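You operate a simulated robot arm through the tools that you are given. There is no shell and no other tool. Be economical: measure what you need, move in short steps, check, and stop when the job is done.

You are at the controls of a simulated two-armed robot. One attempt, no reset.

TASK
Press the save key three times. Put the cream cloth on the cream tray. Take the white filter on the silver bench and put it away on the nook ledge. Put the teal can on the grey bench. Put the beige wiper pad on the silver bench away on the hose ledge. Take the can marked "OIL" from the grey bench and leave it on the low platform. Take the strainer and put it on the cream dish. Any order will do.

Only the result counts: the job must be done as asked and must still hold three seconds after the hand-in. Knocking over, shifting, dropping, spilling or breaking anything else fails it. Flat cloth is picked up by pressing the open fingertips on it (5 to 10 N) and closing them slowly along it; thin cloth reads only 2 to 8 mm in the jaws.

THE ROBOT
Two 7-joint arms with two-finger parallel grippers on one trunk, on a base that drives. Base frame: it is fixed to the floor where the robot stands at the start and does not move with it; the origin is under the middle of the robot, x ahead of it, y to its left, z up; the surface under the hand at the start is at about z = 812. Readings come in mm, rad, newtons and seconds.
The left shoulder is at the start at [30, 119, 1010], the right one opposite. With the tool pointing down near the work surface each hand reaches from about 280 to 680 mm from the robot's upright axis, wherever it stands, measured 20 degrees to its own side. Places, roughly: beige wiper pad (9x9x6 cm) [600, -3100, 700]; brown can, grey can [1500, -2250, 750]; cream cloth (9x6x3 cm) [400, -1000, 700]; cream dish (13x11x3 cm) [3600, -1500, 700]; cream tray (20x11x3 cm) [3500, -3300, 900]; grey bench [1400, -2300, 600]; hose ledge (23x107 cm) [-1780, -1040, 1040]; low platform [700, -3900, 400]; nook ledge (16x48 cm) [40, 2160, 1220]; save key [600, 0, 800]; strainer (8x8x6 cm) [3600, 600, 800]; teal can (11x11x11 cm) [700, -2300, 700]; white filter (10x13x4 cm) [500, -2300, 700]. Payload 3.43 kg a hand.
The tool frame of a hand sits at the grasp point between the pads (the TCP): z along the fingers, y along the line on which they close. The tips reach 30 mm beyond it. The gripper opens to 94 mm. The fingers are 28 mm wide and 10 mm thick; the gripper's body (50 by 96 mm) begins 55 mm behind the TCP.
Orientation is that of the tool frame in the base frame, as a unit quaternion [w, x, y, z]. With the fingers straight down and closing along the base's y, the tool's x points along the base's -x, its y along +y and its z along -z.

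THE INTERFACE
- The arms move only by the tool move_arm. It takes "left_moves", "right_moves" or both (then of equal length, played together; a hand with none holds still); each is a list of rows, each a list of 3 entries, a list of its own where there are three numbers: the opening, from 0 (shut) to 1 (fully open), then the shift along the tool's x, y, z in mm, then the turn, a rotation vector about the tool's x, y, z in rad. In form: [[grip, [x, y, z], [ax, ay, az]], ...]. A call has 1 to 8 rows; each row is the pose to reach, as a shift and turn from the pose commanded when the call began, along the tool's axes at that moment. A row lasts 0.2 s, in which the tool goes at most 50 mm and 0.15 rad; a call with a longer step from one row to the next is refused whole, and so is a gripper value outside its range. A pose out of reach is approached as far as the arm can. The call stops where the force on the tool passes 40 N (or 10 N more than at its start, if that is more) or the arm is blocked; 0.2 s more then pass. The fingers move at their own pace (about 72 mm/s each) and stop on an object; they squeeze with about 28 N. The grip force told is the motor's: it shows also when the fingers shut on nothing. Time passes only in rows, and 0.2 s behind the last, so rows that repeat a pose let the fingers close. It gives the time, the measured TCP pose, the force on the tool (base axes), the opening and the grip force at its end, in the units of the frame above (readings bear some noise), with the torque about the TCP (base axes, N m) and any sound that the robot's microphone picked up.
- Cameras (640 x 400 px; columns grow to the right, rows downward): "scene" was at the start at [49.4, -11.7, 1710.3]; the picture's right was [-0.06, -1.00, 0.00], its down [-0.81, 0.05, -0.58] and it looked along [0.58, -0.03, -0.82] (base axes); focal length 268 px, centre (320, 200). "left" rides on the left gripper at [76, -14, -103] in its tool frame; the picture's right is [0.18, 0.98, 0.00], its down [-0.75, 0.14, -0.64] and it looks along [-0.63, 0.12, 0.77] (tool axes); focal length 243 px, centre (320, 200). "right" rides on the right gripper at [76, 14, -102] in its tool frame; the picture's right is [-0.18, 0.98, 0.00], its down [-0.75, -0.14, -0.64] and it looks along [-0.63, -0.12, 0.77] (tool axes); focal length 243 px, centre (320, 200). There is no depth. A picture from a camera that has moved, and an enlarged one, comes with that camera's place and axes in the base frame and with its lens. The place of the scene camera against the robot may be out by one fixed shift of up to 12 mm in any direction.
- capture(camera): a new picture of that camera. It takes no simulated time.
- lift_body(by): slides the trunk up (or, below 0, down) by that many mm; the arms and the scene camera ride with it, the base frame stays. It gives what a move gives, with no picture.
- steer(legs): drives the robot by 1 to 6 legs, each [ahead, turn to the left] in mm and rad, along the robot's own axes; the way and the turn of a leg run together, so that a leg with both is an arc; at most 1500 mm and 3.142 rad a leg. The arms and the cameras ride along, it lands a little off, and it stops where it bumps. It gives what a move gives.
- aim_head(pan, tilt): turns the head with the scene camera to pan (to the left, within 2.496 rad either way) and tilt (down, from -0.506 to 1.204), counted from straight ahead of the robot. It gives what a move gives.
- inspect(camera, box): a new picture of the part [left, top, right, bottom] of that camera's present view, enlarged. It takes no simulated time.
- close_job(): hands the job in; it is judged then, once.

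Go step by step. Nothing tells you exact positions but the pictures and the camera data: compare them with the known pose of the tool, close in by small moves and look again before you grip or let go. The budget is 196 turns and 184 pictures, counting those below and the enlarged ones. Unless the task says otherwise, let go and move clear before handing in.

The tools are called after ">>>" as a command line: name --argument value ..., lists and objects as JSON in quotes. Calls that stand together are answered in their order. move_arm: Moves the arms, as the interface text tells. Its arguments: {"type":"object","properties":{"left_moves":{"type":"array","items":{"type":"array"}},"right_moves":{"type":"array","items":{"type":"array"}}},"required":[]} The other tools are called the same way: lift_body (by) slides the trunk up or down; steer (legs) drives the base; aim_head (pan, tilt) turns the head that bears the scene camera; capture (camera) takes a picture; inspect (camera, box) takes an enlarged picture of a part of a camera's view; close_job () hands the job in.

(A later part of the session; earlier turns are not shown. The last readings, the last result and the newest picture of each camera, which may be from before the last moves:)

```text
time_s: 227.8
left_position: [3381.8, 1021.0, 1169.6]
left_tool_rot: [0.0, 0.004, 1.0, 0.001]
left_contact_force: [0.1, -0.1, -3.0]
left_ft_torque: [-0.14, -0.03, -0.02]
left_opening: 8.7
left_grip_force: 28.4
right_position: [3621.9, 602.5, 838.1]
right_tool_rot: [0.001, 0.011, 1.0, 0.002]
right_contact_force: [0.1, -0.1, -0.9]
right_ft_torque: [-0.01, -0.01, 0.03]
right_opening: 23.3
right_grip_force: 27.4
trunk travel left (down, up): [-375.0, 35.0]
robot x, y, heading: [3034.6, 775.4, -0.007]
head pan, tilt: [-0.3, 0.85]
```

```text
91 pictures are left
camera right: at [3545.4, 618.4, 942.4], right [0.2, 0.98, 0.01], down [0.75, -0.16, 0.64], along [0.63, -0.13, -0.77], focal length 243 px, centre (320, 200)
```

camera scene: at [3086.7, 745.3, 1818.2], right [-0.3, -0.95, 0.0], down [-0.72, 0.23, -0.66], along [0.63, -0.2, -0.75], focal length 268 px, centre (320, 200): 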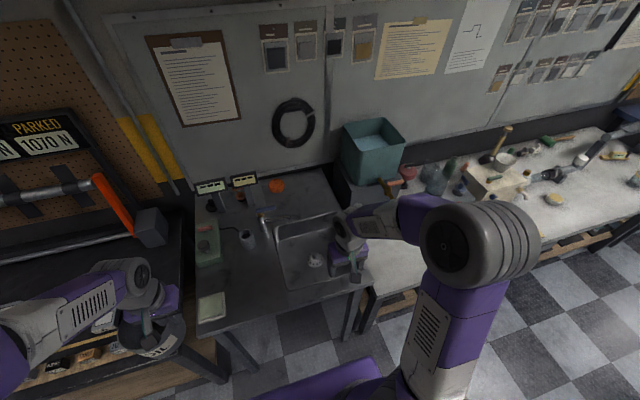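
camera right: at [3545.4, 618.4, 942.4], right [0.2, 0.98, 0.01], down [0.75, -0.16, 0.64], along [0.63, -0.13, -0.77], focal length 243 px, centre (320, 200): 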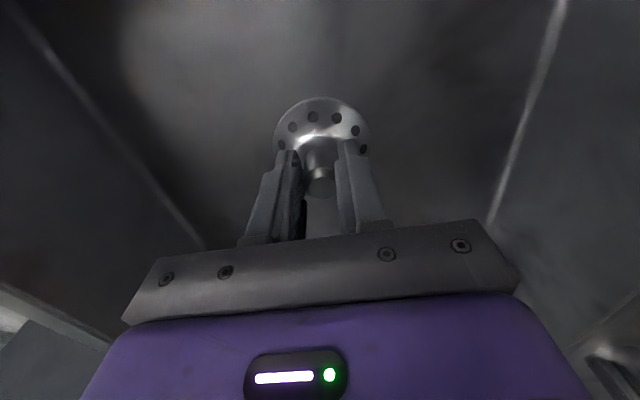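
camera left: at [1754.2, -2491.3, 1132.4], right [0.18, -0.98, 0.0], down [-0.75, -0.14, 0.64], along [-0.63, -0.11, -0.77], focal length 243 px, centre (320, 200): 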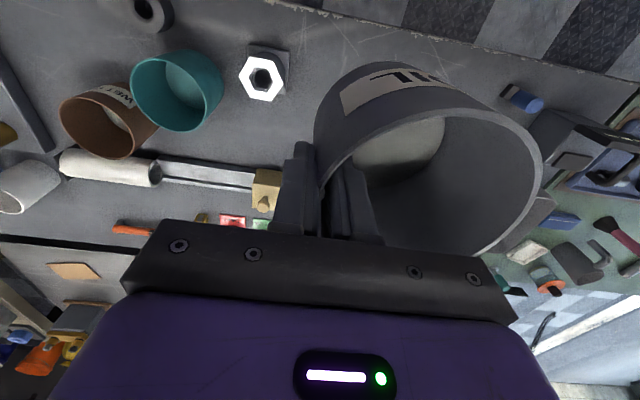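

Knob gripped at 23 mm. I lift the strainer straight out and back.

>>> move_arm --right_moves '[[0, [0, 0, -15], [0, 0, 0]], [0, [0, 0, -50], [0, 0, 0]], [0, [0, 0, -95], [0, 0, 0]], [0, [0, 0, -145], [0, 0, 0]], [0, [0, 0, -195], [0, 0, 0]], [0, [0, 0, -245], [0, 0, 0]], [0, [30, -5, -280], [0, 0, 0]], [0, [70, -10, -300], [0, 0, 0]]]'

>>> move_arm --right_moves '[[0, [45, 0, 0], [0, 0, 0]], [0, [90, 0, 0], [0, 0, 0]], [0, [135, 0, 0], [0, 0, 0]], [0, [170, 0, 0], [0, 0, 0]]]'

>>> capture --camera "right"

```text
time_s: 229.6
left_position: [3378.7, 1021.2, 1170.5]
left_tool_rot: [0.0, 0.002, 1.0, 0.001]
left_contact_force: [-0.7, 0.6, -2.7]
left_ft_torque: [-0.12, -0.03, -0.01]
left_opening: 8.7
left_grip_force: 27.8
right_position: [3548.0, 592.0, 1139.1]
right_tool_rot: [0.001, 0.011, 1.0, 0.003]
right_contact_force: [0.5, -0.4, -1.3]
right_ft_torque: [-0.01, 0.01, -0.03]
right_opening: 22.9
right_grip_force: 27.9
trunk travel left (down, up): [-375.0, 35.0]
robot x, y, heading: [3036.2, 774.9, -0.003]
head pan, tilt: [-0.3, 0.85]
```

```text
time_s: 230.6
left_position: [3380.0, 1019.8, 1170.9]
left_tool_rot: [-0.001, 0.002, 1.0, 0.0]
left_contact_force: [-0.2, -0.8, -3.2]
left_ft_torque: [-0.16, 0.0, -0.01]
left_opening: 8.9
left_grip_force: 28.4
right_position: [3381.6, 594.2, 1138.5]
right_tool_rot: [0.001, 0.01, 1.0, 0.003]
right_contact_force: [0.0, 0.1, 0.1]
right_ft_torque: [0.01, 0.02, -0.01]
right_opening: 23.1
right_grip_force: 27.7
trunk travel left (down, up): [-375.0, 35.0]
robot x, y, heading: [3037.2, 776.3, -0.008]
head pan, tilt: [-0.3, 0.85]
```

```text
90 pictures are left
camera right: at [3305.9, 611.0, 1242.3], right [0.21, 0.98, 0.01], down [0.75, -0.16, 0.64], along [0.63, -0.13, -0.77], focal length 243 px, centre (320, 200)
```

right: 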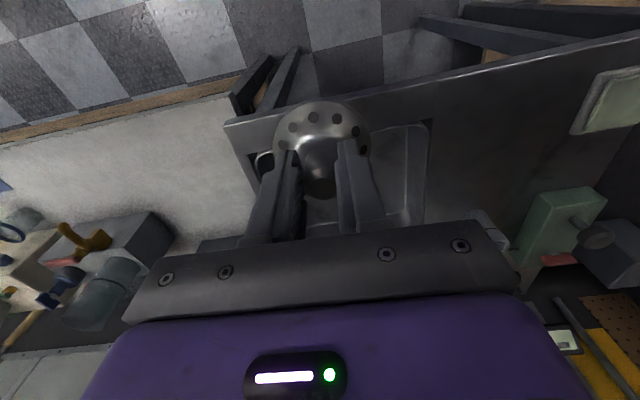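

Strainer held. I drive south to the cream dish.

>>> steer --legs '[[-400, 0], [0, -1.565], [1050, 0], [1040, 0], [0, 1.571]]'

>>> aim_head --pan -0.2 --tilt 0.65

>>> capture --camera "scene"

```text
time_s: 250.8
left_position: [2986.7, -1067.3, 1171.8]
left_tool_rot: [0.0, -0.008, 1.0, 0.0]
left_contact_force: [0.2, 0.2, -3.8]
left_ft_torque: [-0.13, -0.04, 0.0]
left_opening: 8.5
left_grip_force: 28.3
right_position: [2998.0, -1493.7, 1139.3]
right_tool_rot: [0.0, -0.001, 1.0, 0.003]
right_contact_force: [0.3, -0.1, 0.4]
right_ft_torque: [0.03, 0.04, 0.0]
right_opening: 23.0
right_grip_force: 28.1
trunk travel left (down, up): [-375.0, 35.0]
robot x, y, heading: [2644.4, -1323.5, 0.02]
head pan, tilt: [-0.3, 0.85]
```

```text
time_s: 251.6
left_position: [2987.3, -1067.1, 1169.6]
left_tool_rot: [-0.001, -0.009, 1.0, 0.0]
left_contact_force: [-0.2, -0.4, -2.3]
left_ft_torque: [-0.15, -0.01, -0.01]
left_opening: 8.5
left_grip_force: 28.0
right_position: [2997.9, -1492.9, 1137.6]
right_tool_rot: [0.0, -0.001, 1.0, 0.003]
right_contact_force: [0.4, -0.6, -1.3]
right_ft_torque: [-0.02, 0.05, 0.01]
right_opening: 23.0
right_grip_force: 27.5
trunk travel left (down, up): [-375.0, 35.0]
robot x, y, heading: [2646.2, -1320.0, 0.016]
head pan, tilt: [-0.201, 0.649]
```

```text
89 pictures are left
camera scene: at [2709.2, -1343.9, 1834.7], right [-0.18, -0.98, 0.0], down [-0.59, 0.11, -0.8], along [0.78, -0.15, -0.61], focal length 268 px, centre (320, 200)
```

scene: 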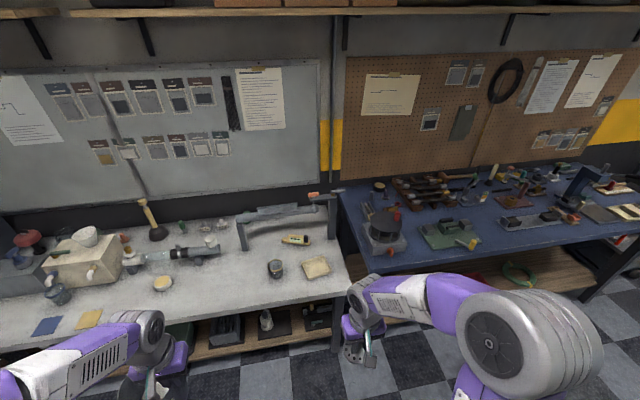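

>>> steer --legs '[[370, -0.016]]'

>>> aim_head --pan -0.2 --tilt 0.9

>>> capture --camera "scene"

>>> capture --camera "right"

```text
time_s: 253.9
left_position: [3351.1, -1068.6, 1169.5]
left_tool_rot: [0.0, -0.003, 1.0, 0.0]
left_contact_force: [0.1, -0.5, -3.6]
left_ft_torque: [-0.14, 0.0, -0.01]
left_opening: 8.4
left_grip_force: 28.0
right_position: [3357.1, -1494.7, 1138.2]
right_tool_rot: [0.0, 0.006, 1.0, 0.002]
right_contact_force: [0.1, 0.0, -0.9]
right_ft_torque: [-0.01, 0.0, -0.06]
right_opening: 23.0
right_grip_force: 27.9
trunk travel left (down, up): [-375.0, 35.0]
robot x, y, heading: [3009.3, -1315.9, 0.007]
head pan, tilt: [-0.201, 0.649]
```

```text
time_s: 254.6
left_position: [3350.6, -1066.6, 1170.3]
left_tool_rot: [-0.001, -0.002, 1.0, 0.0]
left_contact_force: [0.2, 0.8, -2.8]
left_ft_torque: [-0.15, -0.01, 0.0]
left_opening: 8.4
left_grip_force: 28.0
right_position: [3357.4, -1494.5, 1138.2]
right_tool_rot: [0.0, 0.007, 1.0, 0.003]
right_contact_force: [-0.4, 1.2, -1.2]
right_ft_torque: [0.01, -0.03, -0.01]
right_opening: 22.8
right_grip_force: 27.6
trunk travel left (down, up): [-375.0, 35.0]
robot x, y, heading: [3006.5, -1317.5, 0.006]
head pan, tilt: [-0.201, 0.901]
```

```text
88 pictures are left
camera scene: at [3058.6, -1338.7, 1814.4], right [-0.2, -0.98, 0.0], down [-0.77, 0.15, -0.62], along [0.61, -0.12, -0.78], focal length 268 px, centre (320, 200)
```

scene: 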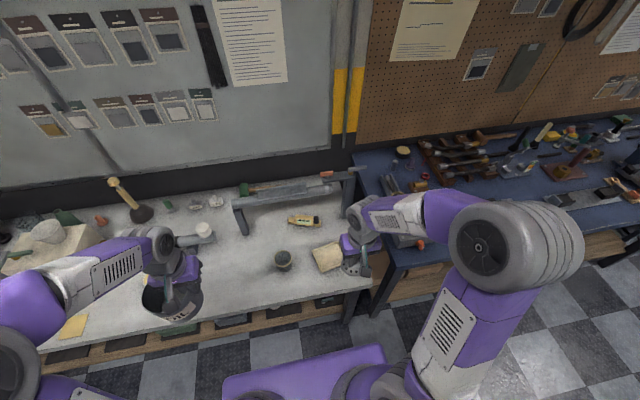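

```text
87 pictures are left
camera right: at [3281.3, -1478.8, 1242.2], right [0.2, 0.98, 0.01], down [0.75, -0.15, 0.64], along [0.63, -0.12, -0.77], focal length 243 px, centre (320, 200)
```

right: 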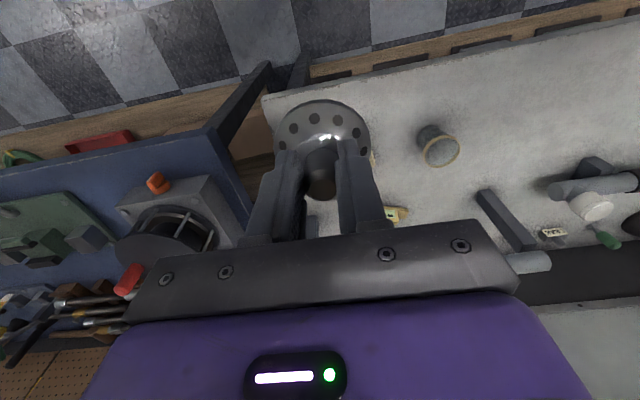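

The dish is near [3592, -1467] on a bench at about z = 700. I move the strainer over it and lower the trunk.

>>> move_arm --right_moves '[[0, [-45, 6, 0], [0, 0, 0]], [0, [-90, 12, 0], [0, 0, 0]], [0, [-135, 18, 0], [0, 0, 0]], [0, [-170, 24, 0], [0, 0, 0]], [0, [-205, 28, 10], [0, 0, 0]], [0, [-225, 30, 30], [0, 0, 0]], [0, [-225, 30, 60], [0, 0, 0]], [0, [-225, 30, 60], [0, 0, 0]]]'

>>> lift_body --by -140

>>> capture --camera "right"

>>> capture --camera "scene"

```text
time_s: 256.4
left_position: [3351.0, -1067.9, 1170.1]
left_tool_rot: [-0.001, -0.001, 1.0, 0.0]
left_contact_force: [0.7, 0.2, -3.0]
left_ft_torque: [-0.11, -0.03, 0.0]
left_opening: 8.4
left_grip_force: 27.7
right_position: [3582.7, -1465.2, 1078.8]
right_tool_rot: [-0.001, 0.007, 1.0, 0.003]
right_contact_force: [0.1, 0.5, -0.3]
right_ft_torque: [0.01, 0.0, -0.03]
right_opening: 23.1
right_grip_force: 28.0
trunk travel left (down, up): [-375.0, 35.0]
robot x, y, heading: [3006.3, -1313.9, 0.006]
head pan, tilt: [-0.201, 0.901]
```

```text
time_s: 258.1
left_position: [3350.7, -1068.2, 1030.7]
left_tool_rot: [0.0, -0.001, 1.0, 0.0]
left_contact_force: [0.4, 0.4, -3.1]
left_ft_torque: [-0.14, 0.03, 0.03]
left_opening: 8.6
left_grip_force: 27.8
right_position: [3583.2, -1465.1, 939.8]
right_tool_rot: [0.0, 0.006, 1.0, 0.002]
right_contact_force: [0.2, 0.3, -1.0]
right_ft_torque: [-0.01, 0.02, -0.01]
right_opening: 23.1
right_grip_force: 27.9
trunk travel left (down, up): [-235.0, 175.0]
robot x, y, heading: [3005.1, -1314.6, 0.002]
head pan, tilt: [-0.201, 0.901]
```

```text
86 pictures are left
camera right: at [3506.8, -1449.6, 1042.8], right [0.2, 0.98, 0.01], down [0.75, -0.15, 0.64], along [0.63, -0.12, -0.77], focal length 243 px, centre (320, 200)
```

right: 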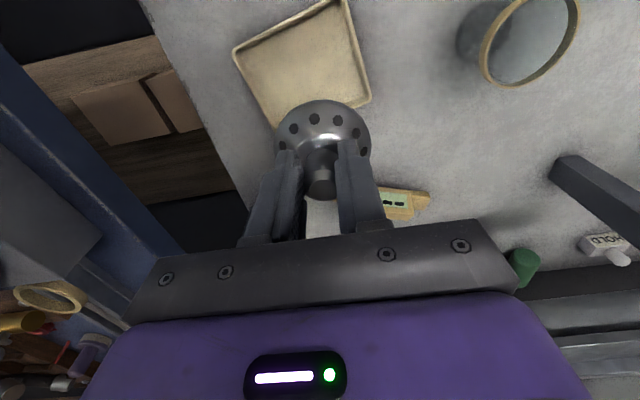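

```text
85 pictures are left
camera scene: at [3058.6, -1338.8, 1674.4], right [-0.2, -0.98, 0.0], down [-0.77, 0.15, -0.62], along [0.61, -0.12, -0.78], focal length 268 px, centre (320, 200)
```

scene: 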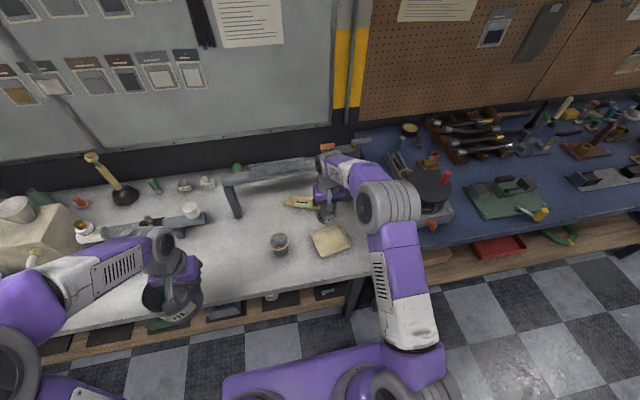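

Dish centre works out to [3577, -1478], rim about z = 720. I align and lower partway.

>>> move_arm --right_moves '[[0, [6, -13, 20], [0, 0, 0]], [0, [6, -13, 60], [0, 0, 0]], [0, [6, -13, 100], [0, 0, 0]], [0, [6, -13, 125], [0, 0, 0]], [0, [6, -13, 125], [0, 0, 0]]]'

>>> capture --camera "right"

>>> inspect --camera "scene" --box '[260, 180, 420, 280]'

```text
time_s: 259.3
left_position: [3352.0, -1067.3, 1030.0]
left_tool_rot: [0.0, -0.001, 1.0, 0.0]
left_contact_force: [-0.2, 0.1, -2.3]
left_ft_torque: [-0.16, -0.02, 0.01]
left_opening: 8.4
left_grip_force: 28.2
right_position: [3577.6, -1479.0, 814.7]
right_tool_rot: [0.0, 0.006, 1.0, 0.003]
right_contact_force: [-0.3, 0.4, 0.1]
right_ft_torque: [0.0, 0.0, 0.02]
right_opening: 23.3
right_grip_force: 27.7
trunk travel left (down, up): [-235.0, 175.0]
robot x, y, heading: [3008.6, -1313.4, 0.005]
head pan, tilt: [-0.201, 0.901]
```

```text
84 pictures are left
camera right: at [3501.6, -1462.3, 919.1], right [0.2, 0.98, 0.01], down [0.75, -0.15, 0.64], along [0.63, -0.12, -0.77], focal length 243 px, centre (320, 200)
```

right: 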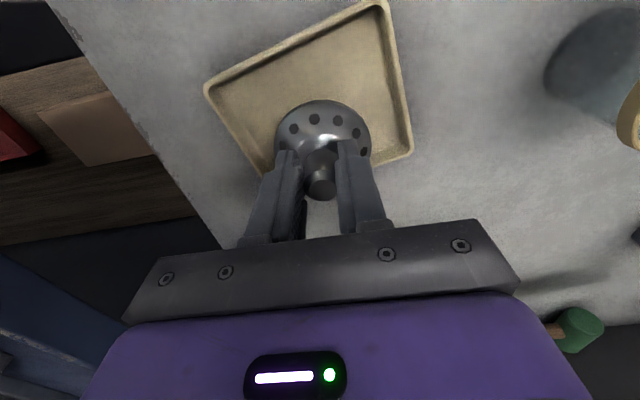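

```text
4.00 times, centred on (340, 230) of scene
camera zoom: at [3058.5, -1338.8, 1674.3], right [-0.2, -0.98, 0.0], down [-0.77, 0.15, -0.62], along [0.61, -0.12, -0.78], focal length 1073 px, centre (240, 80)
```

zoom: 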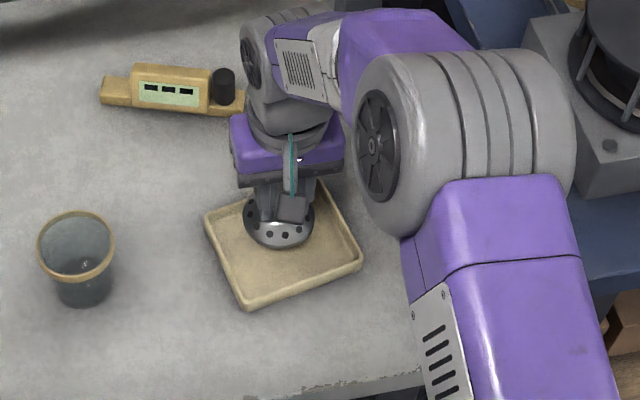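

Centred on the dish. I lower the strainer in small final steps.

>>> move_arm --right_moves '[[0, [0, 0, 20], [0, 0, 0]], [0, [0, 0, 33], [0, 0, 0]], [0, [0, 0, 38], [0, 0, 0]], [0, [0, 0, 42], [0, 0, 0]]]'

>>> inspect --camera "scene" --box '[280, 190, 380, 252]'

```text
time_s: 260.3
left_position: [3347.7, -1067.5, 1032.0]
left_tool_rot: [0.001, -0.002, 1.0, 0.001]
left_contact_force: [0.3, 0.6, -2.7]
left_ft_torque: [-0.14, -0.05, 0.03]
left_opening: 8.3
left_grip_force: 28.5
right_position: [3577.6, -1477.3, 778.5]
right_tool_rot: [0.005, 0.006, 1.0, 0.003]
right_contact_force: [-3.5, -4.2, 40.1]
right_ft_torque: [-0.27, -0.04, -0.02]
right_opening: 23.2
right_grip_force: 28.2
trunk travel left (down, up): [-235.0, 175.0]
robot x, y, heading: [3007.5, -1317.2, 0.001]
head pan, tilt: [-0.201, 0.901]
```

```text
6.40 times, centred on (330, 221) of scene
camera zoom: at [3054.2, -1338.1, 1674.8], right [-0.2, -0.98, 0.0], down [-0.77, 0.15, -0.62], along [0.61, -0.12, -0.78], focal length 1717 px, centre (256, 66)
```

zoom: 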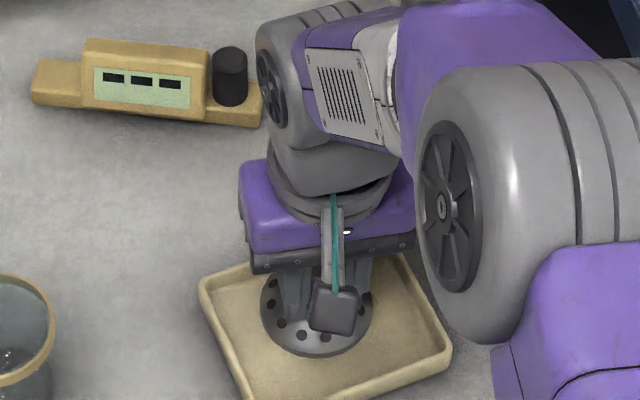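

It's seated. I relieve the pressure and release.

>>> move_arm --right_moves '[[0, [0, 0, -5], [0, 0, 0]], [0, [0, 0, -5], [0, 0, 0]], [0.3, [0, 0, -5], [0, 0, 0]], [0.6, [0, 0, -5], [0, 0, 0]], [0.6, [0, 0, -5], [0, 0, 0]]]'

>>> capture --camera "right"

```text
time_s: 261.5
left_position: [3351.0, -1067.5, 1030.6]
left_tool_rot: [0.0, -0.002, 1.0, 0.001]
left_contact_force: [-0.4, -0.2, -2.7]
left_ft_torque: [-0.18, -0.02, -0.02]
left_opening: 8.4
left_grip_force: 27.9
right_position: [3575.8, -1477.6, 775.0]
right_tool_rot: [-0.001, 0.006, 1.0, 0.003]
right_contact_force: [-0.2, -0.1, 0.1]
right_ft_torque: [-0.02, 0.01, -0.02]
right_opening: 56.4
right_grip_force: 0.0
trunk travel left (down, up): [-235.0, 175.0]
robot x, y, heading: [3009.5, -1316.4, 0.01]
head pan, tilt: [-0.201, 0.901]
```

```text
81 pictures are left
camera right: at [3500.0, -1461.4, 880.1], right [0.2, 0.98, 0.01], down [0.75, -0.15, 0.64], along [0.63, -0.12, -0.77], focal length 243 px, centre (320, 200)
```

right: 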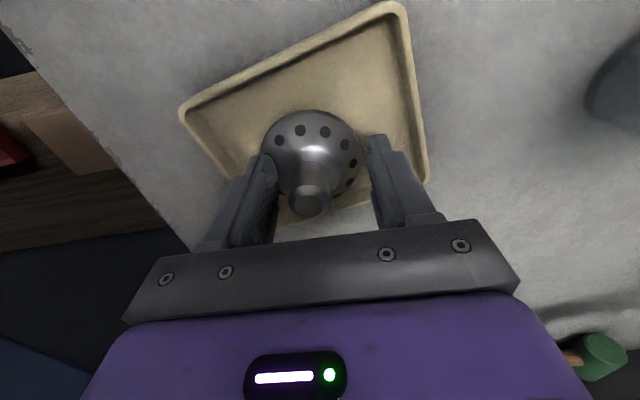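

>>> move_arm --right_moves '[[0.6, [0, 0, -20], [0, 0, 0]], [0.6, [0, 0, -60], [0, 0, 0]], [0.6, [0, 0, -105], [0, 0, 0]], [0.6, [0, 0, -150], [0, 0, 0]], [0.6, [15, 0, -195], [0, 0, 0]], [0.6, [50, -5, -225], [0, 0, 0]], [0.6, [90, -10, -245], [0, 0, 0]], [0.6, [130, -10, -255], [0, 0, 0]]]'

>>> inspect --camera "scene" --box '[260, 180, 420, 280]'

>>> capture --camera "right"

```text
time_s: 263.3
left_position: [3350.0, -1068.4, 1030.6]
left_tool_rot: [-0.001, -0.002, 1.0, 0.0]
left_contact_force: [-0.3, 0.0, -3.2]
left_ft_torque: [-0.12, -0.03, 0.04]
left_opening: 8.5
left_grip_force: 27.7
right_position: [3445.2, -1486.7, 1032.0]
right_tool_rot: [0.0, 0.006, 1.0, 0.005]
right_contact_force: [-1.9, 0.5, -0.7]
right_ft_torque: [0.01, 0.01, -0.02]
right_opening: 56.2
right_grip_force: 0.0
trunk travel left (down, up): [-235.0, 175.0]
robot x, y, heading: [3006.5, -1318.6, 0.007]
head pan, tilt: [-0.201, 0.901]
```

```text
4.00 times, centred on (340, 230) of scene
camera zoom: at [3057.2, -1338.9, 1674.4], right [-0.2, -0.98, 0.0], down [-0.77, 0.15, -0.62], along [0.61, -0.12, -0.78], focal length 1073 px, centre (240, 80)
```

zoom: 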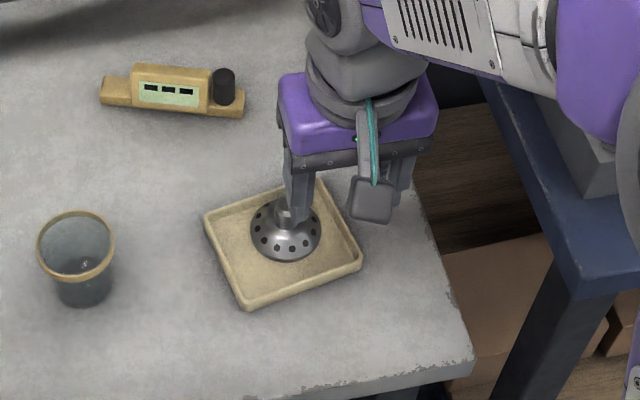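

```text
79 pictures are left
camera right: at [3368.8, -1470.9, 1135.1], right [0.2, 0.98, 0.01], down [0.75, -0.15, 0.64], along [0.63, -0.12, -0.77], focal length 243 px, centre (320, 200)
```

right: 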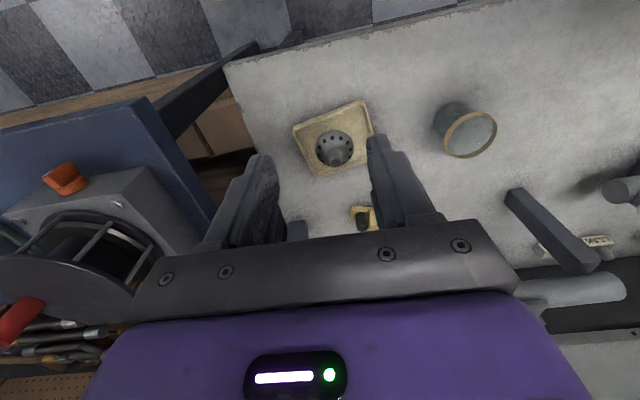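

The strainer stands on the cream dish. Now I take the OIL can back round the north side toward the low platform.

>>> steer --legs '[[-400, 0], [0, 1.564], [1500, 0], [1480, 0], [0, 1.571]]'

>>> aim_head --pan 0.0 --tilt 0.5

>>> capture --camera "scene"

```text
time_s: 287.5
left_position: [2334.3, 1433.5, 1030.1]
left_tool_rot: [0.0, 1.0, -0.002, 0.001]
left_contact_force: [-0.2, -0.1, -3.1]
left_ft_torque: [0.16, 0.0, 0.01]
left_opening: 8.2
left_grip_force: 28.4
right_position: [2239.8, 1851.7, 1031.1]
right_tool_rot: [0.002, 1.0, -0.01, 0.0]
right_contact_force: [0.2, 0.0, 0.0]
right_ft_torque: [-0.01, 0.0, 0.0]
right_opening: 56.6
right_grip_force: 0.1
trunk travel left (down, up): [-235.0, 175.0]
robot x, y, heading: [2674.1, 1680.6, 3.14]
head pan, tilt: [-0.201, 0.901]
```

```text
time_s: 288.4
left_position: [2333.0, 1434.0, 1029.7]
left_tool_rot: [0.001, 1.0, -0.002, 0.001]
left_contact_force: [-0.1, -0.2, -3.6]
left_ft_torque: [0.15, -0.01, -0.05]
left_opening: 8.5
left_grip_force: 28.3
right_position: [2240.2, 1851.8, 1031.0]
right_tool_rot: [0.004, 1.0, -0.009, 0.001]
right_contact_force: [-0.5, -1.1, 0.6]
right_ft_torque: [0.0, -0.02, -0.01]
right_opening: 56.4
right_grip_force: 0.1
trunk travel left (down, up): [-235.0, 175.0]
robot x, y, heading: [2676.7, 1680.5, 3.14]
head pan, tilt: [0.0, 0.499]
```

```text
78 pictures are left
camera scene: at [2624.2, 1673.1, 1708.1], right [0.0, 1.0, 0.0], down [0.48, 0.0, -0.88], along [-0.88, 0.0, -0.48], focal length 268 px, centre (320, 200)
```

scene: 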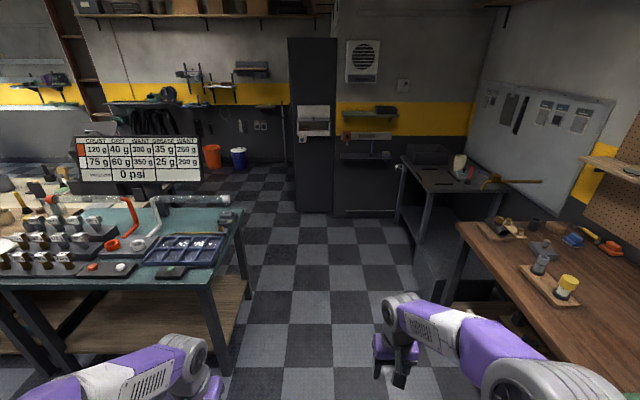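

Corridor clear; I also see the nook ledge (with a green item) beside the tall cabinet. I continue to the west side and south toward the low platform.

>>> steer --legs '[[1500, 0], [330, 0], [0, 0.87], [1330, 0], [0, 0.702]]'

>>> inspect --camera "scene" --box '[0, 0, 640, 400]'

```text
time_s: 308.1
left_position: [210.8, 300.7, 1030.4]
left_tool_rot: [-0.001, 0.708, 0.707, 0.001]
left_contact_force: [0.1, 0.4, -3.7]
left_ft_torque: [0.0, 0.15, 0.02]
left_opening: 8.4
left_grip_force: 27.9
right_position: [-208.0, 207.5, 1030.9]
right_tool_rot: [0.002, 0.713, 0.701, 0.002]
right_contact_force: [1.0, 0.1, -1.1]
right_ft_torque: [-0.03, 0.01, 0.01]
right_opening: 56.3
right_grip_force: 0.0
trunk travel left (down, up): [-235.0, 175.0]
robot x, y, heading: [-40.6, 648.3, -1.571]
head pan, tilt: [0.0, 0.499]
```

```text
1.00 times, centred on (320, 200) of scene (not enlarged: the box is as wide or as high as the picture)
camera zoom: at [-29.0, 578.0, 1708.2], right [-1.0, 0.0, 0.0], down [0.0, 0.48, -0.88], along [0.0, -0.88, -0.48], focal length 268 px, centre (320, 200)
```

zoom: 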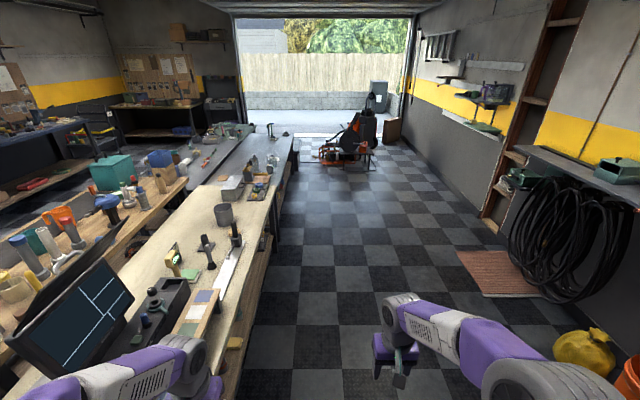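

Straight and clear. I drive south along the benches, stopping short of the mower.

>>> steer --legs '[[1400, 0], [1400, 0], [1200, 0], [0, 1.571]]'

>>> aim_head --pan -0.4 --tilt 0.8

>>> capture --camera "scene"

```text
time_s: 331.0
left_position: [235.3, -3080.7, 1030.6]
left_tool_rot: [-0.002, 0.007, 1.0, 0.0]
left_contact_force: [0.2, -0.2, -3.1]
left_ft_torque: [-0.17, -0.03, 0.02]
left_opening: 8.4
left_grip_force: 28.1
right_position: [324.1, -3500.0, 1030.8]
right_tool_rot: [0.001, 0.016, 1.0, 0.004]
right_contact_force: [0.9, -0.7, 0.4]
right_ft_torque: [0.02, -0.01, -0.01]
right_opening: 56.6
right_grip_force: 0.0
trunk travel left (down, up): [-235.0, 175.0]
robot x, y, heading: [-114.8, -3321.9, -0.011]
head pan, tilt: [0.0, 0.499]
```

```text
time_s: 331.9
left_position: [235.6, -3080.0, 1030.7]
left_tool_rot: [-0.001, 0.007, 1.0, 0.0]
left_contact_force: [-1.0, -0.4, -3.0]
left_ft_torque: [-0.13, -0.02, -0.01]
left_opening: 8.7
left_grip_force: 28.1
right_position: [324.4, -3499.8, 1031.3]
right_tool_rot: [0.0, 0.015, 1.0, 0.003]
right_contact_force: [0.3, 0.3, 0.8]
right_ft_torque: [0.02, -0.02, -0.03]
right_opening: 56.4
right_grip_force: 0.1
trunk travel left (down, up): [-235.0, 175.0]
robot x, y, heading: [-112.0, -3325.7, -0.014]
head pan, tilt: [-0.4, 0.799]
```

```text
76 pictures are left
camera scene: at [-61.1, -3362.3, 1682.3], right [-0.4, -0.92, 0.0], down [-0.66, 0.29, -0.7], along [0.64, -0.28, -0.72], focal length 268 px, centre (320, 200)
```

scene: 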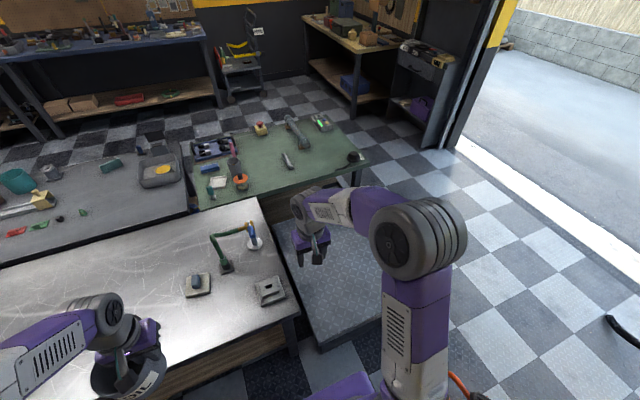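

The low platform is the steel plate beyond the bench end, front edge x ≈ 245, y beyond about -3500. I shift position and angle toward it.

>>> steer --legs '[[0, -1.557], [170, 0], [0, 1.2]]'

>>> aim_head --pan 0.2 --tilt 0.95

>>> capture --camera "scene"

>>> capture --camera "left"

```text
time_s: 336.7
left_position: [133.8, -3715.6, 1028.6]
left_tool_rot: [-0.003, 0.709, 0.705, 0.003]
left_contact_force: [-0.1, -0.6, -2.9]
left_ft_torque: [-0.01, 0.17, -0.02]
left_opening: 8.3
left_grip_force: 27.9
right_position: [-285.6, -3805.7, 1029.2]
right_tool_rot: [0.001, 0.715, 0.699, 0.004]
right_contact_force: [0.0, -0.1, -0.4]
right_ft_torque: [0.04, 0.01, -0.03]
right_opening: 56.6
right_grip_force: 0.1
trunk travel left (down, up): [-235.0, 175.0]
robot x, y, heading: [-112.6, -3364.6, -1.574]
head pan, tilt: [-0.4, 0.799]
stopped in leg 2: the robot was blocked; the commanded pose is now the measured one
```

```text
time_s: 337.7
left_position: [134.7, -3710.1, 1030.6]
left_tool_rot: [-0.001, 0.709, 0.706, 0.001]
left_contact_force: [0.1, 0.1, -2.2]
left_ft_torque: [-0.05, 0.17, 0.0]
left_opening: 8.7
left_grip_force: 27.9
right_position: [-286.7, -3802.6, 1031.3]
right_tool_rot: [0.003, 0.714, 0.7, 0.003]
right_contact_force: [0.8, 0.0, 0.1]
right_ft_torque: [-0.01, 0.0, 0.01]
right_opening: 56.6
right_grip_force: 0.1
trunk travel left (down, up): [-235.0, 175.0]
robot x, y, heading: [-108.5, -3367.2, -1.576]
head pan, tilt: [0.201, 0.949]
```

```text
75 pictures are left
camera scene: at [-91.2, -3413.8, 1670.7], right [-0.98, -0.19, 0.0], down [-0.16, 0.8, -0.58], along [0.11, -0.57, -0.81], focal length 268 px, centre (320, 200)
```

scene: 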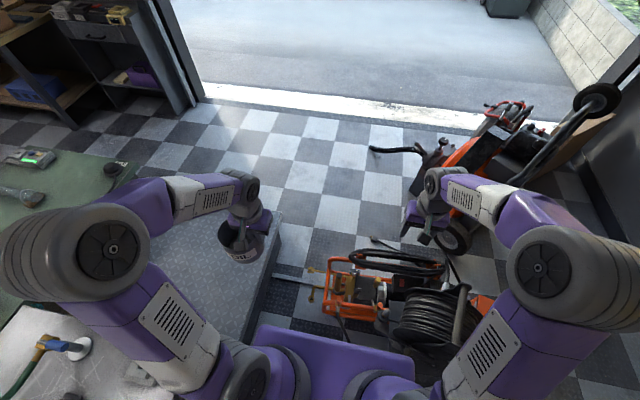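

```text
74 pictures are left
camera left: at [119.7, -3634.4, 1132.1], right [0.98, 0.18, 0.0], down [0.14, -0.76, 0.64], along [0.12, -0.63, -0.77], focal length 243 px, centre (320, 200)
```

left: 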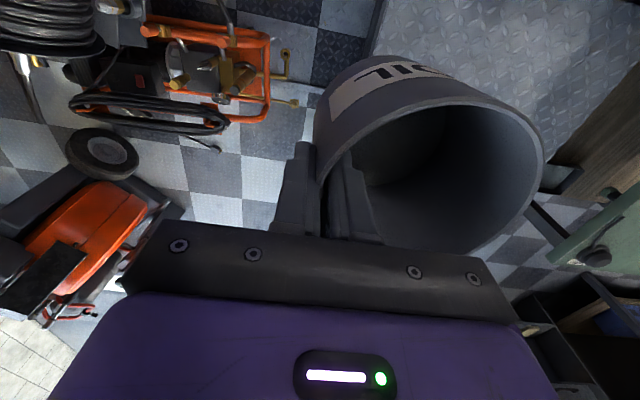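

A hose-reel machine blocks further south. I back off and turn toward the platform from here.

>>> steer --legs '[[-70, 0], [0, 0.85]]'

>>> aim_head --pan 0.1 --tilt 0.95

>>> capture --camera "scene"

>>> capture --camera "left"

```text
time_s: 340.9
left_position: [310.0, -3336.7, 1029.4]
left_tool_rot: [-0.001, 0.353, 0.936, 0.001]
left_contact_force: [0.2, 0.1, -2.8]
left_ft_torque: [-0.12, 0.08, 0.04]
left_opening: 8.6
left_grip_force: 28.0
right_position: [104.5, -3714.2, 1031.0]
right_tool_rot: [0.002, 0.36, 0.933, 0.004]
right_contact_force: [-0.5, 0.3, 0.5]
right_ft_torque: [0.0, 0.0, -0.01]
right_opening: 56.3
right_grip_force: 0.0
trunk travel left (down, up): [-235.0, 175.0]
robot x, y, heading: [-112.3, -3295.5, -0.725]
head pan, tilt: [0.201, 0.949]
```

```text
time_s: 341.6
left_position: [308.6, -3338.4, 1030.2]
left_tool_rot: [-0.002, 0.353, 0.936, 0.001]
left_contact_force: [1.4, -0.3, -2.8]
left_ft_torque: [-0.12, 0.08, -0.01]
left_opening: 8.4
left_grip_force: 28.5
right_position: [104.0, -3714.3, 1031.4]
right_tool_rot: [0.001, 0.36, 0.933, 0.003]
right_contact_force: [0.1, -0.2, -0.6]
right_ft_torque: [-0.02, 0.04, -0.04]
right_opening: 56.3
right_grip_force: 0.1
trunk travel left (down, up): [-235.0, 175.0]
robot x, y, heading: [-110.0, -3295.5, -0.717]
head pan, tilt: [0.099, 0.949]
```

```text
73 pictures are left
camera scene: at [-68.2, -3326.0, 1670.7], right [-0.58, -0.81, 0.0], down [-0.66, 0.47, -0.58], along [0.47, -0.34, -0.81], focal length 268 px, centre (320, 200)
```

scene: 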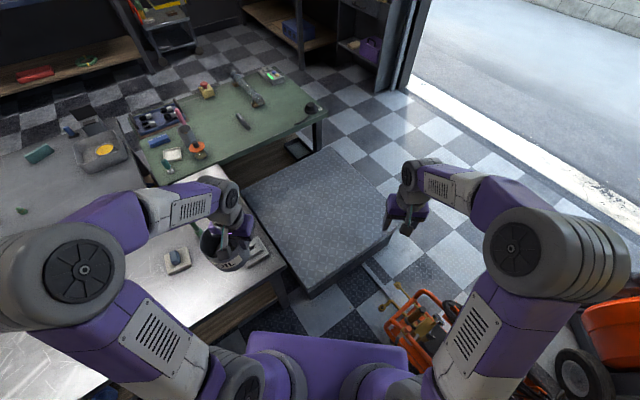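

```text
72 pictures are left
camera left: at [243.5, -3298.1, 1132.0], right [0.51, 0.86, 0.0], down [0.66, -0.39, 0.64], along [0.55, -0.33, -0.77], focal length 243 px, centre (320, 200)
```

left: 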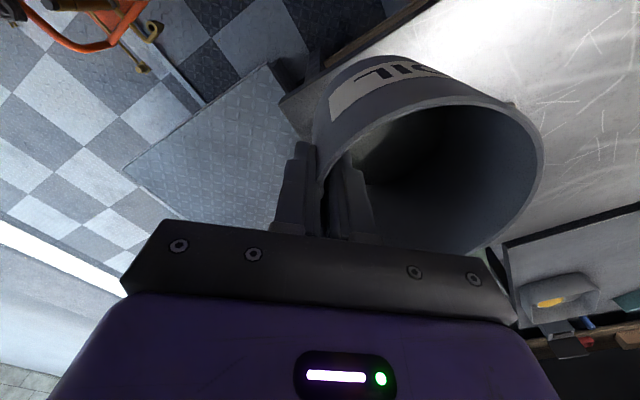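

Platform corners: x 243–1000, y -3510 to -4010. I'll set the can at about [390, -3620]; first I swing the left hand over it, moving the right hand aside.

>>> move_arm --left_moves '[[0, [-32, -28, 0], [0, 0, 0]], [0, [-64, -56, 0], [0, 0, 0]], [0, [-96, -84, 0], [0, 0, 0]], [0, [-128, -112, 0], [0, 0, 0]], [0, [-160, -140, 0], [0, 0, 0]], [0, [-192, -168, 0], [0, 0, 0]], [0, [-222, -194, 0], [0, 0, 0]], [0, [-247, -214, 0], [0, 0, 0]]]' --right_moves '[[0.5, [10, -15, 0], [0, 0, 0]], [0.5, [20, -30, 0], [0, 0, 0]], [0.5, [30, -45, 0], [0, 0, 0]], [0.5, [45, -60, 0], [0, 0, 0]], [0.5, [60, -75, 0], [0, 0, 0]], [0.5, [75, -90, 0], [0, 0, 0]], [0.5, [90, -100, 0], [0, 0, 0]], [0.5, [100, -100, 0], [0, 0, 0]]]'

>>> lift_body --by -150

>>> capture --camera "scene"

>>> capture --camera "left"

```text
time_s: 343.4
left_position: [354.6, -3663.1, 1028.9]
left_tool_rot: [-0.003, 0.352, 0.936, 0.001]
left_contact_force: [0.1, 0.1, -3.0]
left_ft_torque: [-0.1, 0.1, -0.02]
left_opening: 8.4
left_grip_force: 28.0
right_position: [-38.0, -3721.3, 1030.0]
right_tool_rot: [0.002, 0.36, 0.933, 0.002]
right_contact_force: [0.5, 0.8, 0.1]
right_ft_torque: [0.0, 0.03, 0.03]
right_opening: 47.0
right_grip_force: 0.1
trunk travel left (down, up): [-235.0, 175.0]
robot x, y, heading: [-111.4, -3293.1, -0.719]
head pan, tilt: [0.099, 0.949]
```

```text
time_s: 345.1
left_position: [354.3, -3660.1, 881.1]
left_tool_rot: [-0.001, 0.353, 0.936, 0.0]
left_contact_force: [0.1, 0.5, -3.7]
left_ft_torque: [-0.13, 0.08, 0.04]
left_opening: 8.5
left_grip_force: 28.2
right_position: [-38.1, -3720.3, 879.7]
right_tool_rot: [0.001, 0.36, 0.933, 0.004]
right_contact_force: [0.1, -0.1, -0.4]
right_ft_torque: [-0.02, 0.02, -0.01]
right_opening: 46.9
right_grip_force: 0.1
trunk travel left (down, up): [-85.0, 325.0]
robot x, y, heading: [-112.2, -3297.3, -0.724]
head pan, tilt: [0.099, 0.949]
```

```text
71 pictures are left
camera scene: at [-68.3, -3326.0, 1520.8], right [-0.58, -0.81, 0.0], down [-0.66, 0.47, -0.58], along [0.47, -0.34, -0.81], focal length 268 px, centre (320, 200)
```

scene: 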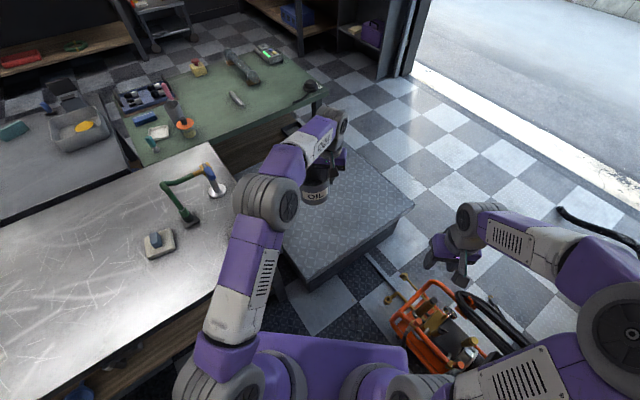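

```text
70 pictures are left
camera left: at [288.8, -3622.2, 982.6], right [0.51, 0.86, 0.0], down [0.66, -0.39, 0.64], along [0.55, -0.33, -0.77], focal length 243 px, centre (320, 200)
```

left: 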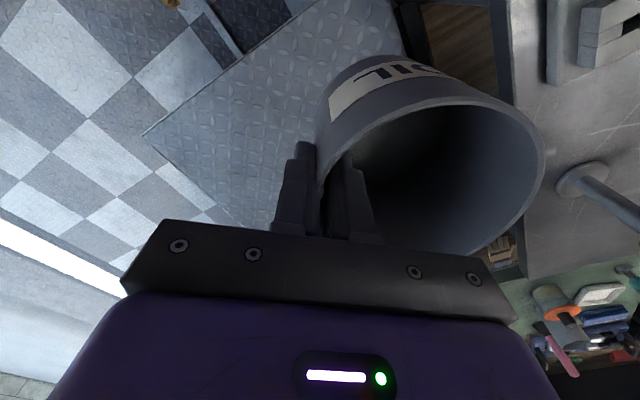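

The can is above the platform with good margins. I lower in two stages, watching the elbow.

>>> move_arm --left_moves '[[0, [0, 0, 40], [0, 0, 0]], [0, [0, 0, 80], [0, 0, 0]], [0, [0, 0, 120], [0, 0, 0]], [0, [0, 0, 160], [0, 0, 0]], [0, [0, 0, 200], [0, 0, 0]], [0, [0, 0, 230], [0, 0, 0]], [0, [0, 0, 230], [0, 0, 0]]]'

>>> capture --camera "scene"

>>> capture --camera "left"

```text
time_s: 346.7
left_position: [352.9, -3662.8, 647.9]
left_tool_rot: [0.0, 0.353, 0.936, 0.001]
left_contact_force: [-0.3, 0.3, -1.9]
left_ft_torque: [-0.13, 0.09, 0.01]
left_opening: 8.8
left_grip_force: 28.3
right_position: [-38.7, -3719.9, 879.3]
right_tool_rot: [0.001, 0.36, 0.933, 0.003]
right_contact_force: [-0.7, -1.0, 0.4]
right_ft_torque: [-0.02, -0.02, 0.01]
right_opening: 46.9
right_grip_force: 0.1
trunk travel left (down, up): [-85.0, 325.0]
robot x, y, heading: [-113.3, -3297.3, -0.725]
head pan, tilt: [0.099, 0.949]
```

```text
69 pictures are left
camera scene: at [-68.3, -3326.1, 1520.7], right [-0.58, -0.81, 0.0], down [-0.66, 0.47, -0.58], along [0.47, -0.34, -0.81], focal length 268 px, centre (320, 200)
```

scene: 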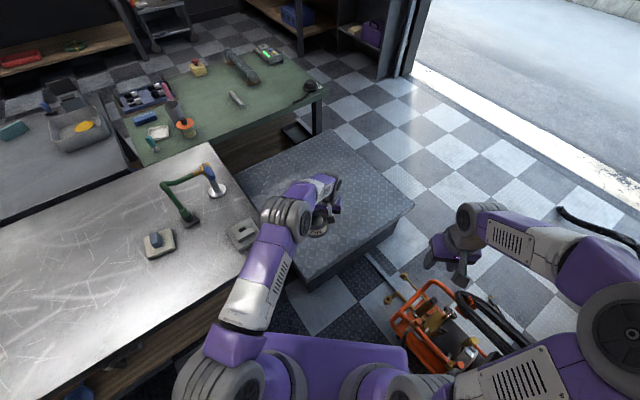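

```text
68 pictures are left
camera left: at [287.2, -3622.4, 751.8], right [0.51, 0.86, 0.0], down [0.66, -0.39, 0.64], along [0.55, -0.33, -0.77], focal length 243 px, centre (320, 200)
```

left: 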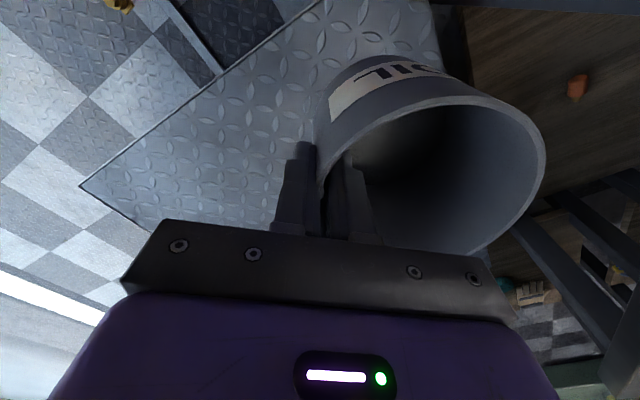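

>>> move_arm --left_moves '[[0, [0, 0, 35], [0, 0, 0]], [0, [0, 0, 70], [0, 0, 0]], [0, [0, 0, 105], [0, 0, 0]], [0, [0, 0, 135], [0, 0, 0]], [0, [0, 0, 150], [0, 0, 0]], [0, [0, 0, 150], [0, 0, 0]]]'

>>> capture --camera "scene"

>>> capture --camera "left"

```text
time_s: 348.1
left_position: [349.0, -3654.2, 508.2]
left_tool_rot: [-0.001, 0.353, 0.936, 0.001]
left_contact_force: [-0.9, -0.2, -3.0]
left_ft_torque: [-0.11, 0.1, 0.01]
left_opening: 8.4
left_grip_force: 27.7
left hand out of reach, approached as far as the arm can: row 4, 5, 6
right_position: [-37.7, -3718.5, 880.0]
right_tool_rot: [0.001, 0.36, 0.933, 0.004]
right_contact_force: [-0.8, 0.5, 0.8]
right_ft_torque: [0.0, -0.03, 0.0]
right_opening: 47.3
right_grip_force: 0.1
trunk travel left (down, up): [-85.0, 325.0]
robot x, y, heading: [-113.5, -3300.7, -0.718]
head pan, tilt: [0.099, 0.949]
```

```text
67 pictures are left
camera scene: at [-68.3, -3326.1, 1520.7], right [-0.58, -0.81, 0.0], down [-0.66, 0.47, -0.58], along [0.47, -0.34, -0.81], focal length 268 px, centre (320, 200)
```

scene: 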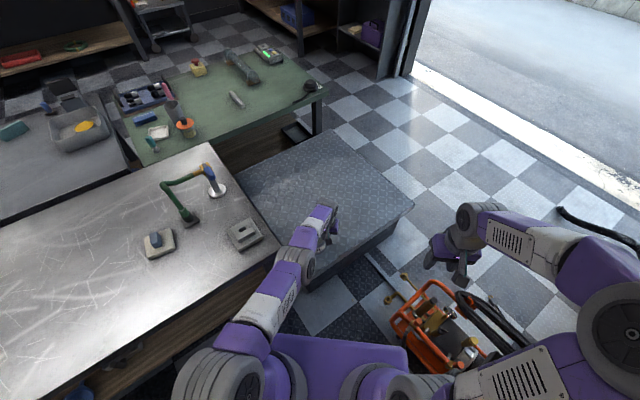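

```text
66 pictures are left
camera left: at [282.6, -3614.5, 610.5], right [0.51, 0.86, 0.0], down [0.66, -0.39, 0.64], along [0.55, -0.33, -0.77], focal length 243 px, centre (320, 200)
```

left: 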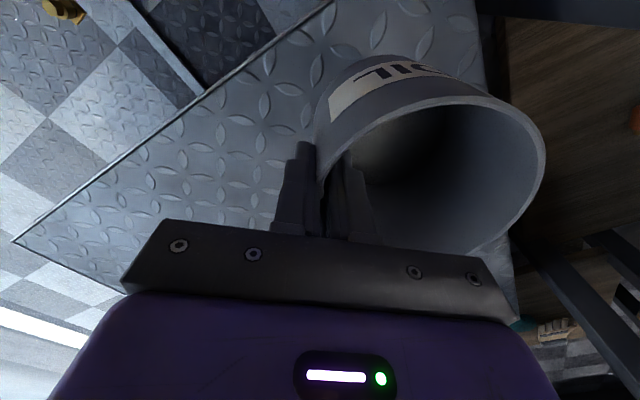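

The arm reached its limit at z = 508; I lower the trunk for the rest.

>>> lift_body --by -35

>>> capture --camera "left"

```text
time_s: 348.9
left_position: [349.2, -3653.0, 473.0]
left_tool_rot: [-0.001, 0.353, 0.936, 0.0]
left_contact_force: [0.3, 0.2, -3.0]
left_ft_torque: [-0.1, 0.07, -0.04]
left_opening: 8.6
left_grip_force: 27.7
right_position: [-37.2, -3720.1, 844.9]
right_tool_rot: [0.001, 0.361, 0.933, 0.003]
right_contact_force: [-0.4, 0.6, 0.6]
right_ft_torque: [0.01, 0.01, 0.0]
right_opening: 47.3
right_grip_force: 0.1
trunk travel left (down, up): [-50.0, 360.0]
robot x, y, heading: [-111.8, -3293.1, -0.727]
head pan, tilt: [0.099, 0.949]
```

```text
65 pictures are left
camera left: at [282.6, -3614.7, 575.8], right [0.51, 0.86, 0.0], down [0.66, -0.39, 0.64], along [0.55, -0.33, -0.77], focal length 243 px, centre (320, 200)
```

left: 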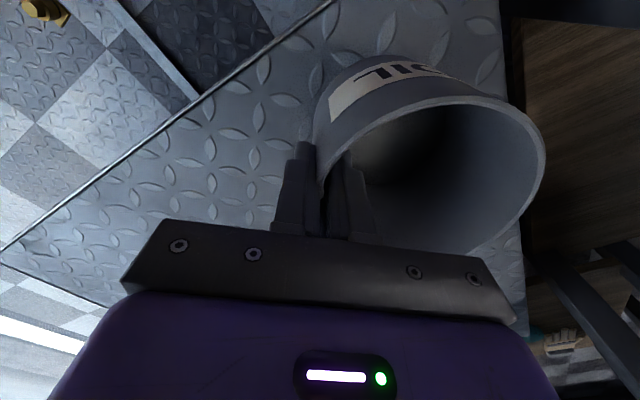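

>>> lift_body --by -14

```text
time_s: 349.5
left_position: [348.7, -3654.6, 458.9]
left_tool_rot: [-0.001, 0.353, 0.936, 0.001]
left_contact_force: [0.5, 0.1, -2.8]
left_ft_torque: [-0.14, 0.09, 0.0]
left_opening: 8.6
left_grip_force: 28.2
right_position: [-38.1, -3718.4, 830.8]
right_tool_rot: [0.001, 0.361, 0.933, 0.004]
right_contact_force: [0.2, -1.0, 0.2]
right_ft_torque: [0.02, 0.04, -0.01]
right_opening: 47.1
right_grip_force: 0.0
trunk travel left (down, up): [-36.0, 374.0]
robot x, y, heading: [-111.2, -3297.0, -0.726]
head pan, tilt: [0.099, 0.949]
```

>>> lift_body --by -8

>>> capture --camera "left"

```text
time_s: 350.1
left_position: [348.6, -3653.7, 451.4]
left_tool_rot: [-0.001, 0.353, 0.936, 0.0]
left_contact_force: [-0.3, 0.0, -1.6]
left_ft_torque: [-0.11, 0.11, 0.02]
left_opening: 8.5
left_grip_force: 28.1
right_position: [-38.7, -3721.1, 822.6]
right_tool_rot: [0.001, 0.36, 0.933, 0.003]
right_contact_force: [1.0, -0.3, 0.1]
right_ft_torque: [0.0, 0.02, 0.01]
right_opening: 47.1
right_grip_force: 0.1
trunk travel left (down, up): [-28.0, 382.0]
robot x, y, heading: [-110.7, -3294.6, -0.723]
head pan, tilt: [0.099, 0.949]
```

```text
64 pictures are left
camera left: at [282.6, -3614.7, 553.7], right [0.51, 0.86, 0.0], down [0.66, -0.39, 0.64], along [0.55, -0.33, -0.77], focal length 243 px, centre (320, 200)
```

left: 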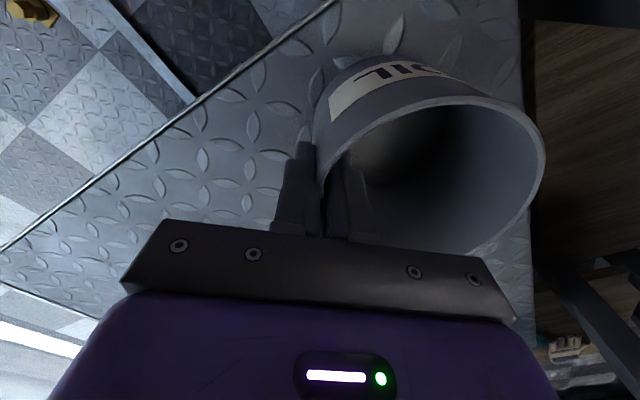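

>>> lift_body --by -8

```text
time_s: 350.7
left_position: [349.8, -3654.2, 444.3]
left_tool_rot: [-0.001, 0.353, 0.936, 0.0]
left_contact_force: [-0.4, 0.0, -3.8]
left_ft_torque: [-0.1, 0.08, -0.01]
left_opening: 8.7
left_grip_force: 27.8
right_position: [-37.8, -3720.4, 814.3]
right_tool_rot: [0.002, 0.36, 0.933, 0.003]
right_contact_force: [-0.2, 0.9, 0.3]
right_ft_torque: [0.01, -0.03, 0.01]
right_opening: 46.8
right_grip_force: 0.1
trunk travel left (down, up): [-20.0, 390.0]
robot x, y, heading: [-109.2, -3297.3, -0.72]
head pan, tilt: [0.099, 0.949]
```

>>> lift_body --by -6

>>> lift_body --by -6

>>> inspect --camera "scene" --box '[240, 170, 400, 270]'

```text
time_s: 351.2
left_position: [349.4, -3655.5, 438.2]
left_tool_rot: [0.0, 0.352, 0.936, 0.0]
left_contact_force: [-0.8, -0.5, 1.2]
left_ft_torque: [0.1, -0.04, 0.01]
left_opening: 8.7
left_grip_force: 27.9
right_position: [-38.2, -3719.3, 808.5]
right_tool_rot: [0.001, 0.36, 0.933, 0.003]
right_contact_force: [1.3, -0.7, 0.6]
right_ft_torque: [-0.01, -0.01, 0.04]
right_opening: 46.7
right_grip_force: 0.2
trunk travel left (down, up): [-14.0, 396.0]
robot x, y, heading: [-114.3, -3295.4, -0.722]
head pan, tilt: [0.099, 0.949]
```

```text
time_s: 351.8
left_position: [349.3, -3655.6, 434.6]
left_tool_rot: [0.002, 0.352, 0.936, 0.0]
left_contact_force: [-7.3, -5.0, 18.7]
left_ft_torque: [1.11, -0.91, 0.16]
left_opening: 9.1
left_grip_force: 28.2
right_position: [-39.7, -3718.9, 803.8]
right_tool_rot: [0.001, 0.36, 0.933, 0.003]
right_contact_force: [0.0, 0.3, -0.2]
right_ft_torque: [0.01, 0.01, -0.01]
right_opening: 47.1
right_grip_force: 0.0
trunk travel left (down, up): [-8.0, 402.0]
robot x, y, heading: [-113.5, -3296.9, -0.721]
head pan, tilt: [0.099, 0.949]
```

```text
4.00 times, centred on (320, 220) of scene
camera zoom: at [-70.5, -3325.3, 1443.9], right [-0.58, -0.81, 0.0], down [-0.66, 0.47, -0.58], along [0.47, -0.34, -0.81], focal length 1073 px, centre (320, 120)
```

zoom: 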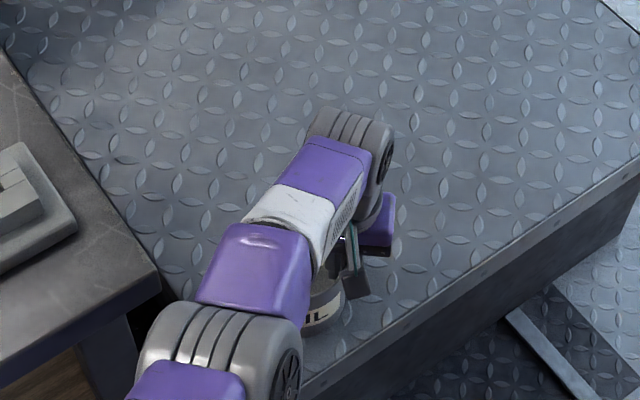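

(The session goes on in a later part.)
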